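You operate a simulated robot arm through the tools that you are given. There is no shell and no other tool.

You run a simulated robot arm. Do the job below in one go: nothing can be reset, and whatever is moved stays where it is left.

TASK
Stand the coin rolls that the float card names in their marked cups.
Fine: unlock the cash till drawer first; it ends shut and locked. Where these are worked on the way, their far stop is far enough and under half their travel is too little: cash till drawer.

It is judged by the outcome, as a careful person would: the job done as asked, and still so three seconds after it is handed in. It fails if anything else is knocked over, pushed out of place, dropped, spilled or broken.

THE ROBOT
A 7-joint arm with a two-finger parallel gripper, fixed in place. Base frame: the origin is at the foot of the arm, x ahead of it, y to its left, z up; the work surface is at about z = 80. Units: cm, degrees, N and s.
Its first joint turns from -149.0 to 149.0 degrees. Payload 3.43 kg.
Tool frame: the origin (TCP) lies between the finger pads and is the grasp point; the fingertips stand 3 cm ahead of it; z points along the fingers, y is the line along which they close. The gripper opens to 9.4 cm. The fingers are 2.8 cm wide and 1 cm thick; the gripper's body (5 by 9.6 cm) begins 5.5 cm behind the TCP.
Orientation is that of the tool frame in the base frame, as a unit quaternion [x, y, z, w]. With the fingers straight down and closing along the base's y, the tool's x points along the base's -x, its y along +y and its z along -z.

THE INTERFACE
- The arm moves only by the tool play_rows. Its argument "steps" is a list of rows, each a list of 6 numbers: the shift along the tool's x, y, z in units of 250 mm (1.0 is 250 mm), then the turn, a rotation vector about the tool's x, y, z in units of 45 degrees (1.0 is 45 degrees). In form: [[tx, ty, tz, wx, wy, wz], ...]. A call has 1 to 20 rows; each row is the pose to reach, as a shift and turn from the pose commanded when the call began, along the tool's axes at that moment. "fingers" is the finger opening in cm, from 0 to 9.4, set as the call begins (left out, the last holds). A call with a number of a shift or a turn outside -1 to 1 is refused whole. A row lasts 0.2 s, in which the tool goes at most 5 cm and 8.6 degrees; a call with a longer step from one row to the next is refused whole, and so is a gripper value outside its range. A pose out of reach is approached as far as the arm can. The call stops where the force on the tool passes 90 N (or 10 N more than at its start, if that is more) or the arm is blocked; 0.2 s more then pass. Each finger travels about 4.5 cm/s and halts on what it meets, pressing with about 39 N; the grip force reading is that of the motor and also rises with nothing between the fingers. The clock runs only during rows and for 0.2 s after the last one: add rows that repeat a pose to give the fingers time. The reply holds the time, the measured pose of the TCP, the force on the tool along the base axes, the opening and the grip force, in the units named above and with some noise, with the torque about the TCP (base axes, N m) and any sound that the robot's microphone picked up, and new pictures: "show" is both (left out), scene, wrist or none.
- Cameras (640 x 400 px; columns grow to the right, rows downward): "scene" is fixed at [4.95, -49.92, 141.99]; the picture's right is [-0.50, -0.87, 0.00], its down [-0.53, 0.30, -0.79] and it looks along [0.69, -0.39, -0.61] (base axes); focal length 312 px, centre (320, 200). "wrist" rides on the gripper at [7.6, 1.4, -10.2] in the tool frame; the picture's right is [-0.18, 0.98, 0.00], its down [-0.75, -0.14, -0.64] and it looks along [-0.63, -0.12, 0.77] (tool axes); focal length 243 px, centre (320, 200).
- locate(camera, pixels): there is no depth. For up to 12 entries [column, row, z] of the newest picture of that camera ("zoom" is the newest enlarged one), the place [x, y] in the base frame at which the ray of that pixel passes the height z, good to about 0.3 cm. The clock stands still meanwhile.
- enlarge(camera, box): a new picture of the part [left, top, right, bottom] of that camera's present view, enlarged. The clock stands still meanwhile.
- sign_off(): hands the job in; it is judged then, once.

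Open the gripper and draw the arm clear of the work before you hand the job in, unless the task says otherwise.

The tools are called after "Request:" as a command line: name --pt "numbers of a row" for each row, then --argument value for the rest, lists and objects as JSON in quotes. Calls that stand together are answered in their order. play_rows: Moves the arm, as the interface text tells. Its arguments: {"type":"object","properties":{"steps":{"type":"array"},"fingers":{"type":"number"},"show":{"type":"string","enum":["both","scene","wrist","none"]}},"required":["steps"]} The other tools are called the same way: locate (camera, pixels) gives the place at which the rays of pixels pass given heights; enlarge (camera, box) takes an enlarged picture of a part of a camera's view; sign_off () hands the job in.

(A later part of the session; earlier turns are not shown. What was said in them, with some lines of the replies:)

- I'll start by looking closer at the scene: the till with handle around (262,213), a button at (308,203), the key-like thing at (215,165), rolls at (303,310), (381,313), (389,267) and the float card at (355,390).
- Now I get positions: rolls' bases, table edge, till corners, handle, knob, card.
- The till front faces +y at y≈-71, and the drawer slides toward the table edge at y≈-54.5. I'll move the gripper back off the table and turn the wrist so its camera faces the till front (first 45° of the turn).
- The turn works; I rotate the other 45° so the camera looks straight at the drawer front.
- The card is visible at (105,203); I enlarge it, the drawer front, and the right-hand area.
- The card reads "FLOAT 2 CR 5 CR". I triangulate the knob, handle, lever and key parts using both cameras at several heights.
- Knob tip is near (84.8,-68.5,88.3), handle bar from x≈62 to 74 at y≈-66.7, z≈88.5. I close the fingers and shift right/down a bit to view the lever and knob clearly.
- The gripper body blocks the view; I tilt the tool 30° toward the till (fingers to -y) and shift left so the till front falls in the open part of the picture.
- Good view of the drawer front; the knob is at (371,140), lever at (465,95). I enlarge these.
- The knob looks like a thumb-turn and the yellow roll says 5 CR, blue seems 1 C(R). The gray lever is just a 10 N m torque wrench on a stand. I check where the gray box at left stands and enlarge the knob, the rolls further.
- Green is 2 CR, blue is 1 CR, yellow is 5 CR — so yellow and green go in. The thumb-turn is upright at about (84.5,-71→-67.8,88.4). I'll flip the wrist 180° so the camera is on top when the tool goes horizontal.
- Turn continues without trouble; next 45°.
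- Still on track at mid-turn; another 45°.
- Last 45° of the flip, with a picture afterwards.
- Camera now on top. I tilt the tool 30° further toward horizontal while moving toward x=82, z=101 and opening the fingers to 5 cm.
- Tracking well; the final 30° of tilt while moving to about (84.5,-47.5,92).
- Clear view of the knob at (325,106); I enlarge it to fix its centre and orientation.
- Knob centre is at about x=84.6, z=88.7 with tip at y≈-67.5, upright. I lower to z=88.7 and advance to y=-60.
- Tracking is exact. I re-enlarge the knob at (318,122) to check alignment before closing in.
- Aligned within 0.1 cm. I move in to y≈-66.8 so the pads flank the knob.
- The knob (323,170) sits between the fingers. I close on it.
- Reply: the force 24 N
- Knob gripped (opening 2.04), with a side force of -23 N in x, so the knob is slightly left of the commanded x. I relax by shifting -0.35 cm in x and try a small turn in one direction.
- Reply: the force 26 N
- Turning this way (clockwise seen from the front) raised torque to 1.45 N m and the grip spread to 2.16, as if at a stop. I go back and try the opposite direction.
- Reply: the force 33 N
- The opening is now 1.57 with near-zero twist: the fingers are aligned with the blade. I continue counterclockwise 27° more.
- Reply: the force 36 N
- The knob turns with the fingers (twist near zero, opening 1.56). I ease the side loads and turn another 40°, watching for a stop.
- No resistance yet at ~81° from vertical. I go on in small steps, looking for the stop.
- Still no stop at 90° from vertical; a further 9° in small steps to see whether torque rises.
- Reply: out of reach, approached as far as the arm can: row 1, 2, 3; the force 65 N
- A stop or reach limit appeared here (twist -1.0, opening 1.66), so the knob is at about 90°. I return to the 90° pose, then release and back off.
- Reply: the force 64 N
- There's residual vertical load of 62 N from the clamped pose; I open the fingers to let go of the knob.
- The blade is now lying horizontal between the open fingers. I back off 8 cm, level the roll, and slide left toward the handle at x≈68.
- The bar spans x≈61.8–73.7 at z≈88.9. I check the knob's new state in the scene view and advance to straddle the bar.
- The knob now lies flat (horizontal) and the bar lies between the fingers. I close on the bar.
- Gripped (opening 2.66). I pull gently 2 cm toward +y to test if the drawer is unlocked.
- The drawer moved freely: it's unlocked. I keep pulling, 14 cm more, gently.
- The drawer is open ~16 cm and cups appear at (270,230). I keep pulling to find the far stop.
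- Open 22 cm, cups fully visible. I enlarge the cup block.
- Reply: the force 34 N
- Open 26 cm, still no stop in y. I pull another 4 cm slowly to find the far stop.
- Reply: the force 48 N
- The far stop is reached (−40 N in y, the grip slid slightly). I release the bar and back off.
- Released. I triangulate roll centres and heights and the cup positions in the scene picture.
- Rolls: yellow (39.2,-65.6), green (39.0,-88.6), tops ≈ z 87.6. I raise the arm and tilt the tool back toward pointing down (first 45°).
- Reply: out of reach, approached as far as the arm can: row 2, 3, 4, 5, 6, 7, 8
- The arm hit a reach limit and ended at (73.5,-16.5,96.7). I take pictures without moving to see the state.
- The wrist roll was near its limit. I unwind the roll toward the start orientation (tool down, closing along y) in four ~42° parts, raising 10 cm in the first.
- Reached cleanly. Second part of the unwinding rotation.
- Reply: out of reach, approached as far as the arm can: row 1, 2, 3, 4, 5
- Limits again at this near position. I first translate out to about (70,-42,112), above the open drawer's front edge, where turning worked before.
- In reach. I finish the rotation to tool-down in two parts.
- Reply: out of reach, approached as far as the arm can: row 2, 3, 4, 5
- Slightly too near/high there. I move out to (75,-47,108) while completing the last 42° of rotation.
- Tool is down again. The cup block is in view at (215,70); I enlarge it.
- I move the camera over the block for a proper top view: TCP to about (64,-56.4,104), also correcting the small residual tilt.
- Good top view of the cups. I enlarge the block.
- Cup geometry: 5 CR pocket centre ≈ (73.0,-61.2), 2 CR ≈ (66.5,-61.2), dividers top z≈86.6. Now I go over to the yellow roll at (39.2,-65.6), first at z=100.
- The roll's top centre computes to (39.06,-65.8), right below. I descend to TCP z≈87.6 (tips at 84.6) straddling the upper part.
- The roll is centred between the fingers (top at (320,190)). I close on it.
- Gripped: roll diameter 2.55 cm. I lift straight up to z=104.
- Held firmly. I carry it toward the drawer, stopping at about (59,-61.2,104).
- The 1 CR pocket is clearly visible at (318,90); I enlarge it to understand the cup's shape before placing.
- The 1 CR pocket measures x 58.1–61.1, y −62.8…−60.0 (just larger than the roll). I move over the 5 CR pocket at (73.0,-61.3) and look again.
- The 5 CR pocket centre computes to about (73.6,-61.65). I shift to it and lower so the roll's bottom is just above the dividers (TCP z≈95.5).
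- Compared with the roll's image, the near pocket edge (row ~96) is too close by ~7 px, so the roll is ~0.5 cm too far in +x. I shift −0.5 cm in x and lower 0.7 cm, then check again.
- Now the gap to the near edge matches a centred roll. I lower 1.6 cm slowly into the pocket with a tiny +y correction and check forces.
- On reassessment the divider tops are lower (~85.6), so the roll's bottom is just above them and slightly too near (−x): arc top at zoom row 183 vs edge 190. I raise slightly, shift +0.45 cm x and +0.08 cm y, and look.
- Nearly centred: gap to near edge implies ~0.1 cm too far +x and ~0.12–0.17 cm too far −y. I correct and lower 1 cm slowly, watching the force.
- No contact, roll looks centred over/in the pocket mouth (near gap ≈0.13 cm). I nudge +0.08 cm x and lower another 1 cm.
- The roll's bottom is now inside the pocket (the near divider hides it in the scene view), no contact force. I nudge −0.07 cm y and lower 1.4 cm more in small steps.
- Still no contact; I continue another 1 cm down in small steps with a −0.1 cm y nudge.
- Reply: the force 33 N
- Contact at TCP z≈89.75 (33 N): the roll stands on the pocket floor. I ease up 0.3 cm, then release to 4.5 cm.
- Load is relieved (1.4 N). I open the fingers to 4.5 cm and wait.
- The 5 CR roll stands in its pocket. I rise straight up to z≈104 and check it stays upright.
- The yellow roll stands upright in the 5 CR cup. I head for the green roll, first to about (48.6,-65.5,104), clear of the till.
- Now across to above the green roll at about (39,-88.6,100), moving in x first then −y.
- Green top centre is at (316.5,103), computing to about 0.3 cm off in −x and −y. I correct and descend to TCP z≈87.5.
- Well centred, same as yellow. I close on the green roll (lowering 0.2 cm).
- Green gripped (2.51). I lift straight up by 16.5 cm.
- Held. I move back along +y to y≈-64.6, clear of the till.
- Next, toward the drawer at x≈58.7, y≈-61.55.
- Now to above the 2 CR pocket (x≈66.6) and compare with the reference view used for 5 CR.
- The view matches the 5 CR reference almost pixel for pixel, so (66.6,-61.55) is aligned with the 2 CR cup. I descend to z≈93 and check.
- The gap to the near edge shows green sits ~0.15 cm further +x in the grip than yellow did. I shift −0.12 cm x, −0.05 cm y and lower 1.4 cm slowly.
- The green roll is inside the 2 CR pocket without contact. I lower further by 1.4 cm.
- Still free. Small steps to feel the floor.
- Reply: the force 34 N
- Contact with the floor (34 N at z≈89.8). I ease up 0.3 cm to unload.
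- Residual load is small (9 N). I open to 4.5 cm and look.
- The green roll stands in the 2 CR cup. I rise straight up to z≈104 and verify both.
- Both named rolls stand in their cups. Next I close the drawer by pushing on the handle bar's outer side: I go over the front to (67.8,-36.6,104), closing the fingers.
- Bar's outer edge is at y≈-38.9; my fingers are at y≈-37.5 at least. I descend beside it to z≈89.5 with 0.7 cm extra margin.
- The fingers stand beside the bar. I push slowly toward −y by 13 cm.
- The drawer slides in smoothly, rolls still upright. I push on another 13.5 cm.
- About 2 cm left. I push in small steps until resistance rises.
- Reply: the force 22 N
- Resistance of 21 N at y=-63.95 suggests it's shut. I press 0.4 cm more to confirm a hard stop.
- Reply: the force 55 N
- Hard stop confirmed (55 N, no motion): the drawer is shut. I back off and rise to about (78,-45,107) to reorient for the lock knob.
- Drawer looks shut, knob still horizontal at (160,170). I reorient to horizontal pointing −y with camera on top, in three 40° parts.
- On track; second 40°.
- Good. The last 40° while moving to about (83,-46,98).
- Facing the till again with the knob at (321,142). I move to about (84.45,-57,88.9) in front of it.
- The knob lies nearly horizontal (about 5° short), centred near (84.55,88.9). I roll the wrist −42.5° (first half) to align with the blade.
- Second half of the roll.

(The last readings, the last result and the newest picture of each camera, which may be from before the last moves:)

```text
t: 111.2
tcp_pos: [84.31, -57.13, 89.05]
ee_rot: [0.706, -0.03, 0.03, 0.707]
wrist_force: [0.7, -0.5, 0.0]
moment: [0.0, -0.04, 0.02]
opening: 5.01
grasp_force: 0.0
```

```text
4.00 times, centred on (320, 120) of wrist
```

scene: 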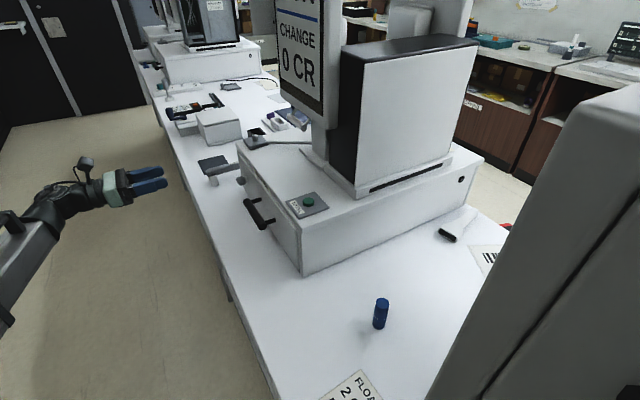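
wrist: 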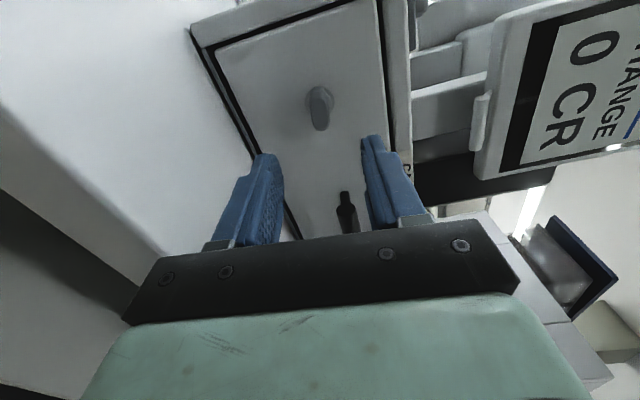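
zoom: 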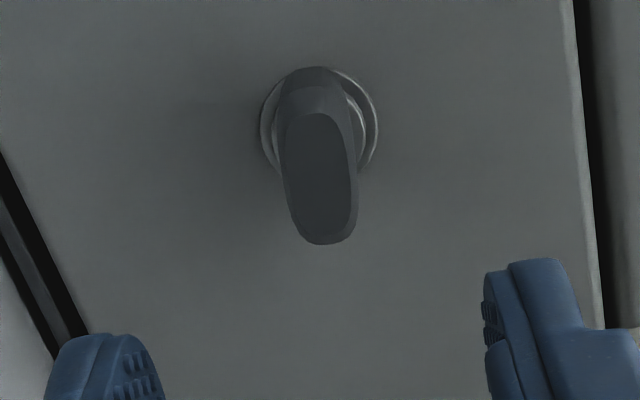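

Aligned with the knob at (84.45, 88.9). I advance to y≈-66.6.

Request:
play_rows --pt "0 -0.002 0.13 0 0 0" --pt "0 -0.003 0.26 0 0 0" --pt "0 -0.003 0.34 0 0 0" --pt "0 -0.003 0.38 0 0 0" --pt "0 -0.003 0.38 0 0 0" --fingers 5 --show "wrist"

```text
t: 112.4
tcp_pos: [84.4, -66.58, 88.73]
ee_rot: [0.706, -0.031, 0.03, 0.707]
wrist_force: [-0.2, -0.2, 0.4]
moment: [0.0, 0.0, 0.02]
opening: 5.02
grasp_force: 0.0
```

wrist: 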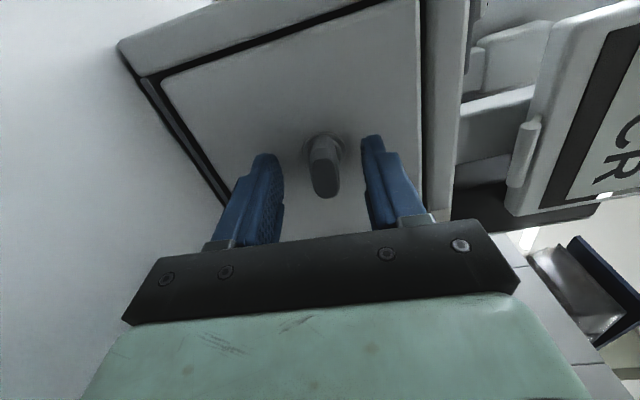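

The knob (325,165) is between the pads; I close on it.

Request:
play_rows --pt "0 0 0 0 0 0" --pt "0 0 0 0 0 0" --pt "0 0 0 0 0 0" --pt "0 0 0 0 0 0" --fingers 0 --show "none"

```text
t: 113.4
tcp_pos: [84.39, -66.4, 88.94]
ee_rot: [0.704, -0.03, 0.031, 0.709]
wrist_force: [4.0, -1.5, 27.1]
moment: [0.24, 0.02, -0.58]
opening: 1.6
grasp_force: 44.9
```

Gripped flat on the blade (1.6). I turn clockwise 44° toward locked, easing the 27 N vertical load by +0.25 cm.

Request:
play_rows --pt "0 0.01 0 0 0 0" --pt "0 0.01 0 0 0 0.165" --pt "0 0.01 0 0 0 0.33" --pt "0 0.01 0 0 0 0.495" --pt "0 0.01 0 0 0 0.66" --pt "0 0.01 0 0 0 0.825" --pt "0 0.01 0 0 0 0.98" --pt "0 0.01 0 0 0 0.98" --fingers 0 --show "wrist"

```text
t: 115.2
tcp_pos: [84.49, -66.39, 88.99]
ee_rot: [0.644, -0.295, 0.294, 0.642]
wrist_force: [2.2, -2.5, -11.1]
moment: [-0.6, 0.04, 0.64]
opening: 1.56
grasp_force: 45.2
```

wrist: 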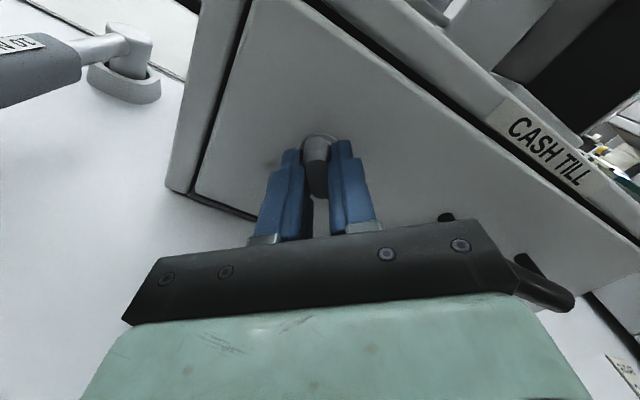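

Turning with the fingers (opening 1.56, no twist). I continue 42° to vertical.

Request:
play_rows --pt "0 0 0 0 0 0.16" --pt "0 0 0 0 0 0.32" --pt "0 0 0 0 0 0.48" --pt "0 0 0 0 0 0.64" --pt "0 0 0 0 0 0.8" --pt "0 0 0 0 0 0.92" --pt "0 0 0 0 0 0.92" --fingers 0 --show "wrist"

```text
t: 116.8
tcp_pos: [84.57, -66.5, 88.9]
ee_rot: [-0.499, 0.503, -0.502, -0.497]
wrist_force: [4.2, 8.6, -32.5]
moment: [0.28, 0.46, -0.03]
opening: 1.58
grasp_force: 45.3
```

wrist: 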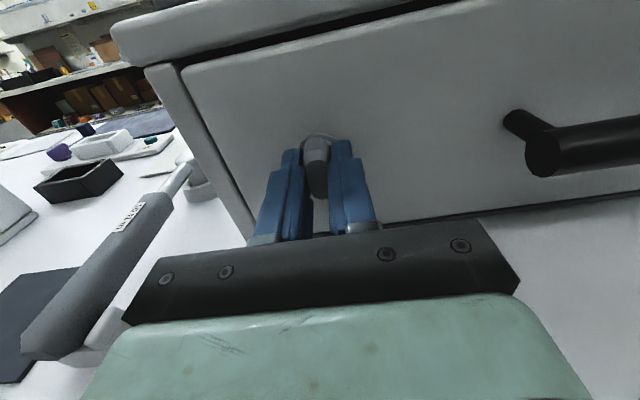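

At vertical the twist rises to 0.46 N m — the stop is near. I turn 6° further to seat it firmly in the locked position.

Request:
play_rows --pt "0 0 0 0 0 0.07" --pt "0 0 0 0 0 0.14" --pt "0 0 0 0 0 0.14" --fingers 0 --show "none"

```text
t: 117.6
tcp_pos: [84.4, -66.48, 89.07]
ee_rot: [-0.469, 0.53, -0.529, -0.469]
wrist_force: [9.3, 4.8, -22.1]
moment: [1.41, 1.32, 0.15]
opening: 1.85
grasp_force: 44.5
```

Firm stop (1.32 N m, fingers slipping round the blade at 1.85): locked. I turn back 6° to align and release the load.

Request:
play_rows --pt "0 0 0 0 0 -0.07" --pt "0 0 0 0 0 -0.13" --pt "0 0 0 0 0 -0.13" --fingers 0 --show "none"

```text
t: 118.4
tcp_pos: [84.56, -66.42, 89.04]
ee_rot: [0.496, -0.504, 0.504, 0.496]
wrist_force: [13.6, 13.6, -18.5]
moment: [0.89, 0.66, 0.02]
opening: 1.6
grasp_force: 44.9
```

Still lightly pressed toward the stop. I open the fingers.

Request:
play_rows --pt "0 0 0 0 0 0" --pt "0 0 0 0 0 0" --pt "0 0 0 0 0 0" --pt "0 0 0 0 0 0" --fingers 5 --show "none"

```text
t: 119.4
tcp_pos: [84.36, -66.46, 89.18]
ee_rot: [0.496, -0.504, 0.505, 0.496]
wrist_force: [0.1, 1.0, 0.2]
moment: [0.01, -0.01, -0.02]
opening: 5.01
grasp_force: 0.0
```

Now I back straight off along +y by about 17 cm and look at the knob.

Request:
play_rows --pt "0 0 -0.1 0 0 0" --pt "0 0 -0.22 0 0 0" --pt "0 0 -0.36 0 0 0" --pt "0 0 -0.5 0 0 0" --pt "0 0 -0.64 0 0 0" --pt "0 0 -0.68 0 0 0" --fingers 5 --show "both"

Request:
enlarge --camera "wrist" --box '[240, 20, 640, 180]'

Request:
enlarge --camera "scene" --box '[225, 140, 345, 290]'

```text
t: 120.8
tcp_pos: [84.09, -49.53, 89.15]
ee_rot: [0.496, -0.504, 0.504, 0.496]
wrist_force: [-0.3, -0.1, -0.2]
moment: [0.01, 0.01, 0.0]
opening: 4.99
grasp_force: 0.0
```

scene: 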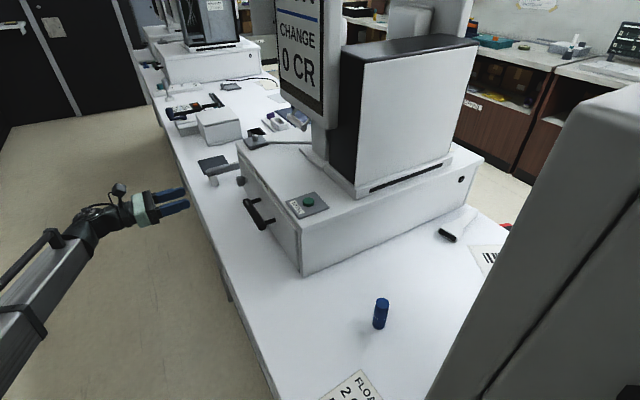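
wrist: 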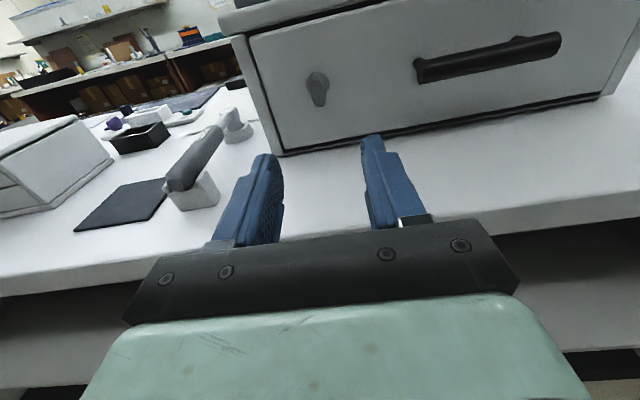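

```text
1.60 times, centred on (440, 100) of wrist
```

zoom: 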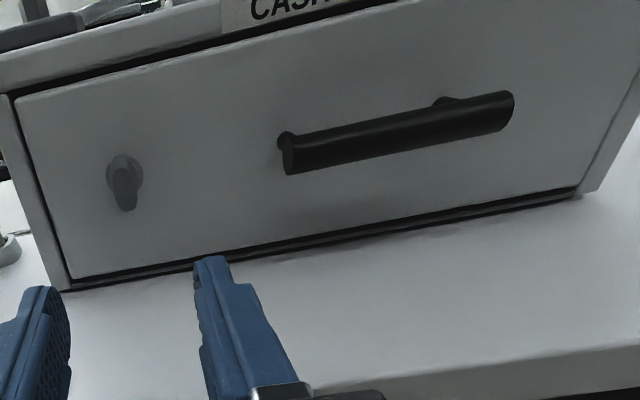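

```text
2.67 times, centred on (285, 215) of scene
```

zoom: 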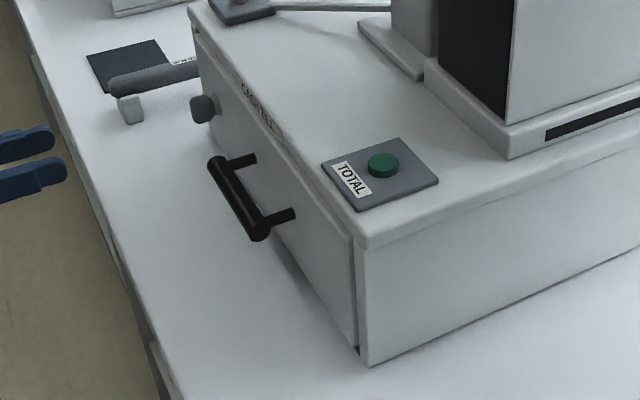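

The knob is upright again and the drawer is flush. I compare with the start view using the same enlargement as at the beginning.

Request:
enlarge --camera "scene" --box '[225, 160, 285, 240]'

Request:
enlarge --camera "wrist" --box '[285, 60, 345, 120]'

```text
5.00 times, centred on (255, 200) of scene
```

zoom: 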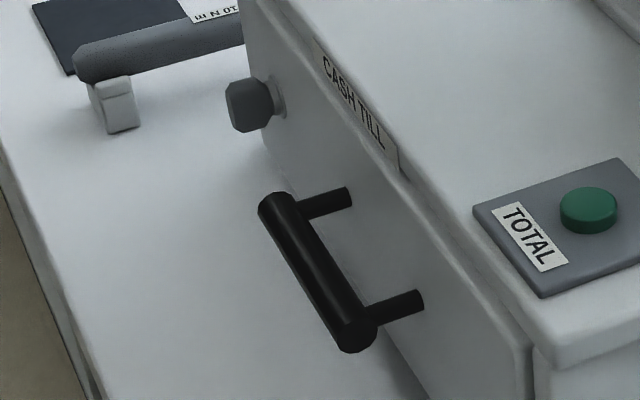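

```text
6.67 times, centred on (315, 90) of wrist
```

zoom: 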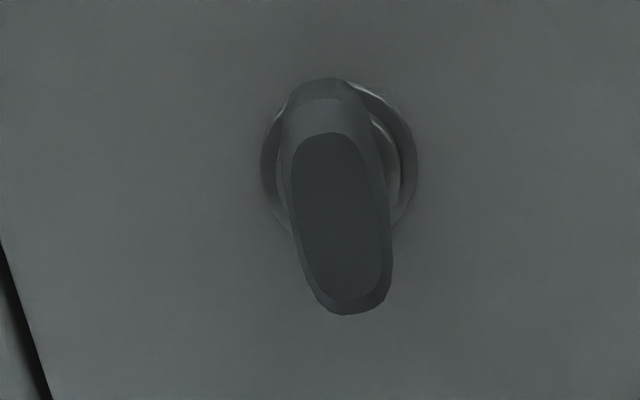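

The view matches the start state. As a last check that it's fully home, I'll press gently on the drawer face beside the knob (x≈79) with closed fingertips; first approach.

Request:
play_rows --pt "0 0.1 0 0 0 0" --pt "0 0.212 0 0 0 0" --pt "0 0.212 0.15 0 0 0" --pt "0 0.212 0.3 0 0 0" --pt "0 0.212 0.45 0 0 0" --pt "0 0.212 0.6 0 0 0" --pt "0 0.212 0.66 0 0 0" --pt "0 0.212 0.66 0 0 0" --fingers 0 --show "wrist"

```text
t: 122.6
tcp_pos: [79.09, -66.01, 89.17]
ee_rot: [0.496, -0.503, 0.505, 0.495]
wrist_force: [0.2, -0.2, -0.1]
moment: [-0.01, -0.03, 0.05]
opening: 0.0
grasp_force: 33.0
```

wrist: 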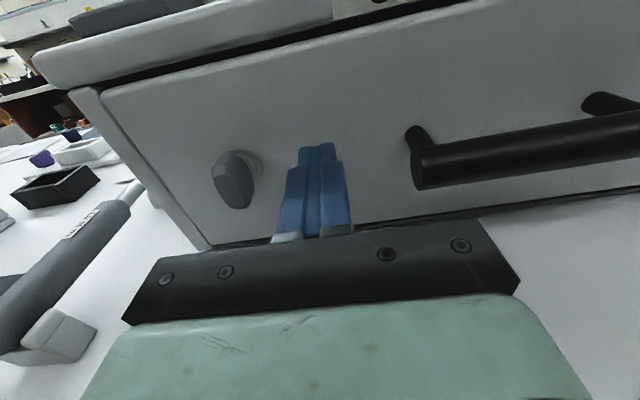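

The closed fingertips are between knob and handle, clear of both. I press in small steps (0.3–0.4 cm per row).

Request:
play_rows --pt "0 0 0.02 0 0 0" --pt "0 0 0.04 0 0 0" --pt "0 0 0.06 0 0 0" --pt "0 0 0.075 0 0 0" --pt "0 0 0.085 0 0 0" --pt "0 0 0.085 0 0 0" --fingers 0 --show "none"

```text
t: 123.7
tcp_pos: [78.99, -67.03, 89.08]
ee_rot: [0.497, -0.504, 0.505, 0.494]
wrist_force: [0.9, 21.0, 4.0]
moment: [-0.4, 0.06, 0.0]
opening: 0.0
grasp_force: 33.6
stopped in row 5: the force on the tool passed its limit at 96 N (the readings are from after the stop); the commanded pose is now the measured one
```

The face is rock solid at y≈-70 (hard stop), so the drawer is fully home. I back away 17 cm and take a last look.

Request:
play_rows --pt "0 0 -0.1 0 0 0" --pt "0 0 -0.25 0 0 0" --pt "0 0 -0.4 0 0 0" --pt "0 0 -0.55 0 0 0" --pt "0 0 -0.7 0 0 0" --pt "0 0 -0.7 0 0 0" --fingers 5 --show "both"

Request:
enlarge --camera "wrist" --box '[200, 20, 640, 180]'

Request:
enlarge --camera "scene" --box '[225, 160, 285, 240]'

```text
t: 125.1
tcp_pos: [79.22, -49.8, 89.21]
ee_rot: [-0.497, 0.505, -0.504, -0.494]
wrist_force: [-0.1, -0.7, 0.3]
moment: [0.01, -0.02, -0.06]
opening: 4.99
grasp_force: 0.1
```

scene: 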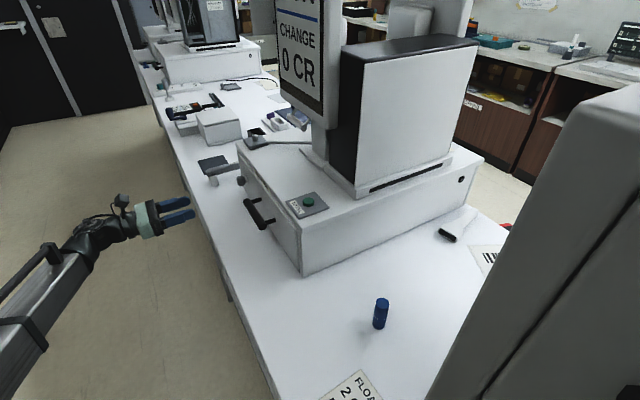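
wrist: 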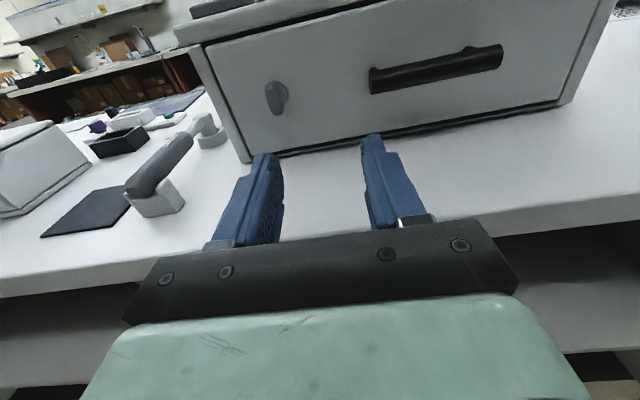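

```text
1.45 times, centred on (420, 100) of wrist
```

zoom: 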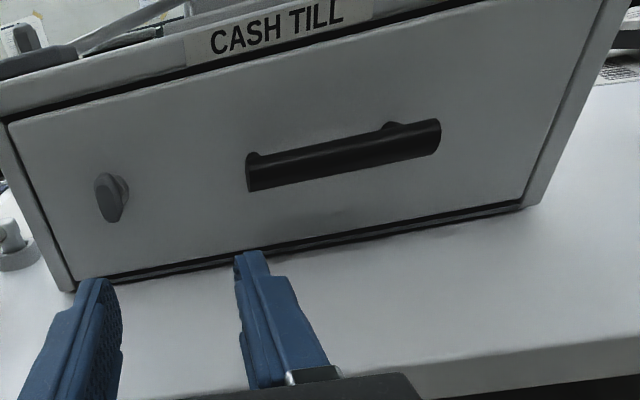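

```text
5.00 times, centred on (255, 200) of scene
```

zoom: 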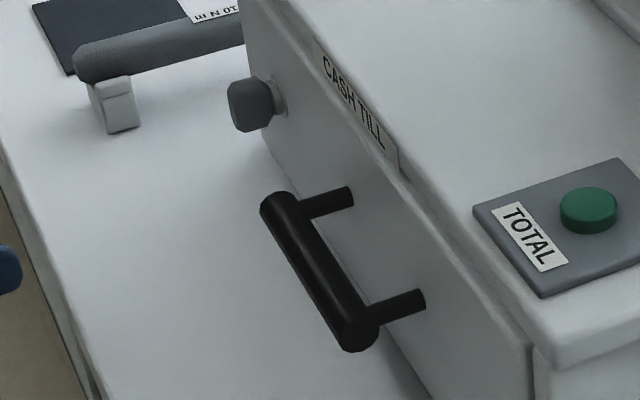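

The press moved it the last ~1 mm home; everything matches the start view. To be sure the lock holds, I'll do a light tug on the handle: first roll the wrist and slide in front of the handle.

Request:
play_rows --pt "0 0.075 0.04 0 0 -0.167" --pt "0 0.15 0.08 0 0 -0.333" --pt "0 0.226 0.12 0 0 -0.5" --pt "0 0.3 0.16 0 0 -0.667" --pt "0 0.376 0.2 0 0 -0.833" --pt "0 0.452 0.24 0 0 -1.0" --fingers 5 --show "none"

```text
t: 126.5
tcp_pos: [67.63, -55.86, 88.72]
ee_rot: [0.653, -0.275, 0.277, 0.649]
wrist_force: [0.0, 0.2, 0.5]
moment: [-0.01, 0.01, -0.01]
opening: 4.97
grasp_force: 0.0
```

Reached. Second 45° of roll so the fingers close vertically around the bar.

Request:
play_rows --pt "0 0 0 0 0 -0.167" --pt "0 0 0 0 0 -0.333" --pt "0 0 0 0 0 -0.5" --pt "0 0 0 0 0 -0.667" --pt "0 0 0 0 0 -0.833" --pt "0 0 0 0 0 -1.0" --pt "0 0 0 0 0 -1.0" --fingers 5 --show "wrist"

```text
t: 128.1
tcp_pos: [67.83, -55.81, 88.85]
ee_rot: [0.708, -0.004, 0.007, 0.706]
wrist_force: [0.0, -0.1, 0.1]
moment: [0.0, 0.0, 0.01]
opening: 5.01
grasp_force: 0.1
```

wrist: 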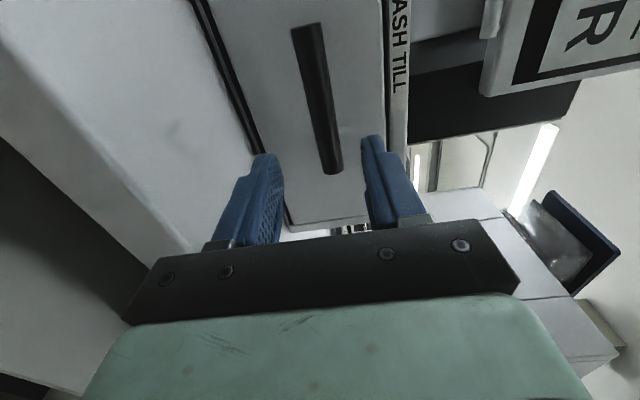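

The bar is lined up between the fingers as before. I advance to straddle it.

Request:
play_rows --pt "0 0.002 0.12 0 0 0" --pt "0 0.002 0.24 0 0 0" --pt "0 0.002 0.36 0 0 0" --pt "0 0.002 0.416 0 0 0" --pt "0 0.002 0.416 0 0 0" --fingers 5 --show "none"

```text
t: 129.3
tcp_pos: [67.66, -66.38, 89.01]
ee_rot: [0.708, -0.004, 0.007, 0.706]
wrist_force: [0.6, -0.1, 0.2]
moment: [0.01, 0.02, 0.03]
opening: 4.97
grasp_force: 0.1
```

In place without contact; I close on the bar.

Request:
play_rows --pt "0 0 0 0 0 0" --pt "0 0 0 0 0 0" --pt "0 0 0 0 0 0" --pt "0 0 0 0 0 0" --fingers 0 --show "none"

```text
t: 130.3
tcp_pos: [67.7, -66.37, 88.96]
ee_rot: [0.709, -0.004, 0.007, 0.706]
wrist_force: [-0.9, -1.9, 1.7]
moment: [-0.02, 0.98, 0.11]
opening: 2.64
grasp_force: 45.0
```

Gripped (2.64). A light tug of 0.3 cm to see whether it holds.

Request:
play_rows --pt "0 0 -0.004 0 0 0" --pt "0 0 -0.008 0 0 0" --pt "0 0 -0.012 0 0 0" --pt "0 0 -0.012 0 0 0" --fingers 0 --show "none"

```text
t: 131.3
tcp_pos: [67.67, -66.11, 88.95]
ee_rot: [0.708, -0.004, 0.006, 0.706]
wrist_force: [2.9, -40.8, 27.5]
moment: [0.09, 1.0, 0.09]
opening: 2.65
grasp_force: 45.2
```

The drawer resists with −41 N (it moved with 1–3 N when unlocked): it is locked. I return to neutral and release.

Request:
play_rows --pt "0 0 0.006 0 0 0" --pt "0 0 0.013 0 0 0" --pt "0 0 0.013 0 0 0" --fingers 0 --show "none"

```text
t: 132.1
tcp_pos: [67.72, -66.04, 88.95]
ee_rot: [0.707, -0.003, 0.008, 0.707]
wrist_force: [-0.4, 15.4, 21.5]
moment: [-0.23, 0.98, -0.97]
opening: 2.61
grasp_force: 45.1
```

Load is small and pressing inward; I open the fingers and hold still.

Request:
play_rows --pt "0 0 0 0 0 0" --pt "0 0 0 0 0 0" --pt "0 0 0 0 0 0" --pt "0 0 0 0 0 0" --fingers 5.5 --show "none"

```text
t: 133.1
tcp_pos: [67.68, -66.35, 88.82]
ee_rot: [0.708, -0.004, 0.007, 0.706]
wrist_force: [0.2, -1.0, -0.5]
moment: [-0.02, 0.01, 0.04]
opening: 5.49
grasp_force: 0.1
```

Released. I back straight off 20 cm and take final pictures.

Request:
play_rows --pt "0 0 -0.15 0 0 0" --pt "0 0 -0.3 0 0 0" --pt "0 0 -0.45 0 0 0" --pt "0 0 -0.6 0 0 0" --pt "0 0 -0.75 0 0 0" --pt "0 0 -0.8 0 0 0" --pt "0 0 -0.8 0 0 0" --fingers 5.5 --show "both"

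Request:
enlarge --camera "scene" --box '[225, 160, 285, 240]'

```text
t: 134.7
tcp_pos: [67.62, -46.16, 88.96]
ee_rot: [0.709, -0.005, 0.008, 0.705]
wrist_force: [0.0, 0.7, -0.1]
moment: [-0.02, -0.01, 0.0]
opening: 5.52
grasp_force: 0.0
```

scene: 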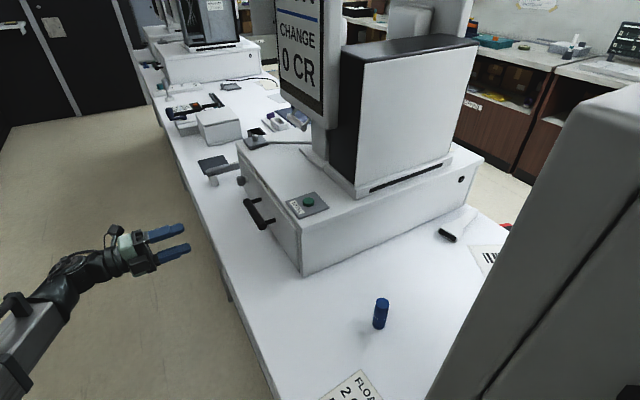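
wrist: 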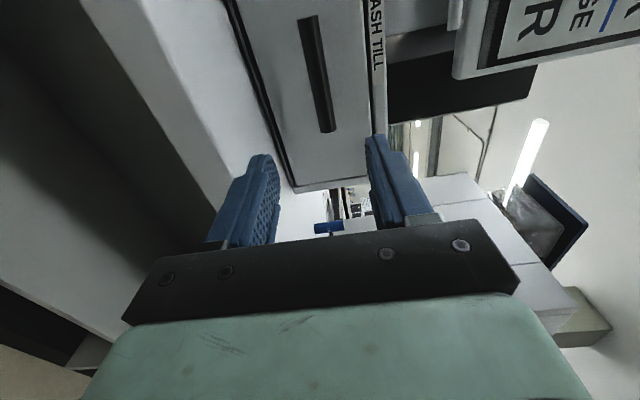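

```text
5.00 times, centred on (255, 200) of scene
```

zoom: 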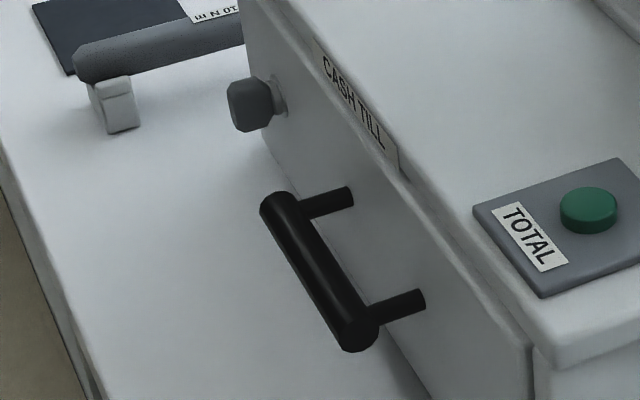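

The drawer is shut and the lock held against a tug. The knob is upright at (241,181). The 5 CR and 2 CR rolls stood in their marked cups when the drawer went in. The blue 1 CR roll is still standing at (381,313), and nothing else has moved. The gripper is open and clear of the work, so I hand the job in.

Request:
sign_off

```text
The job is handed in.
```

The two coin rolls the float card names, 5 CR (yellow) and 2 CR (green), are standing in their marked cups in the till drawer. The drawer is shut and locked.

- **Lock and drawer:** I turned the knob a quarter turn to unlock the drawer and pulled it to its far stop. After placing the rolls, I pushed it back to a hard stop and turned the knob back to its stop. A light tug on the handle met about 41 N. Unlocked, the drawer had moved with only a few newtons.
- **Rolls:** Both stood upright once released and when I last saw them with the drawer open. I couldn't see them after it closed, but I moved it slowly.
- **Other items:** The blue 1 CR roll is still standing where it was, and I saw nothing else knocked or moved. One press on the drawer front to check it was fully home briefly reached 96 N, with no visible effect except closing the last millimetre or so.

The gripper is open and clear of the work.
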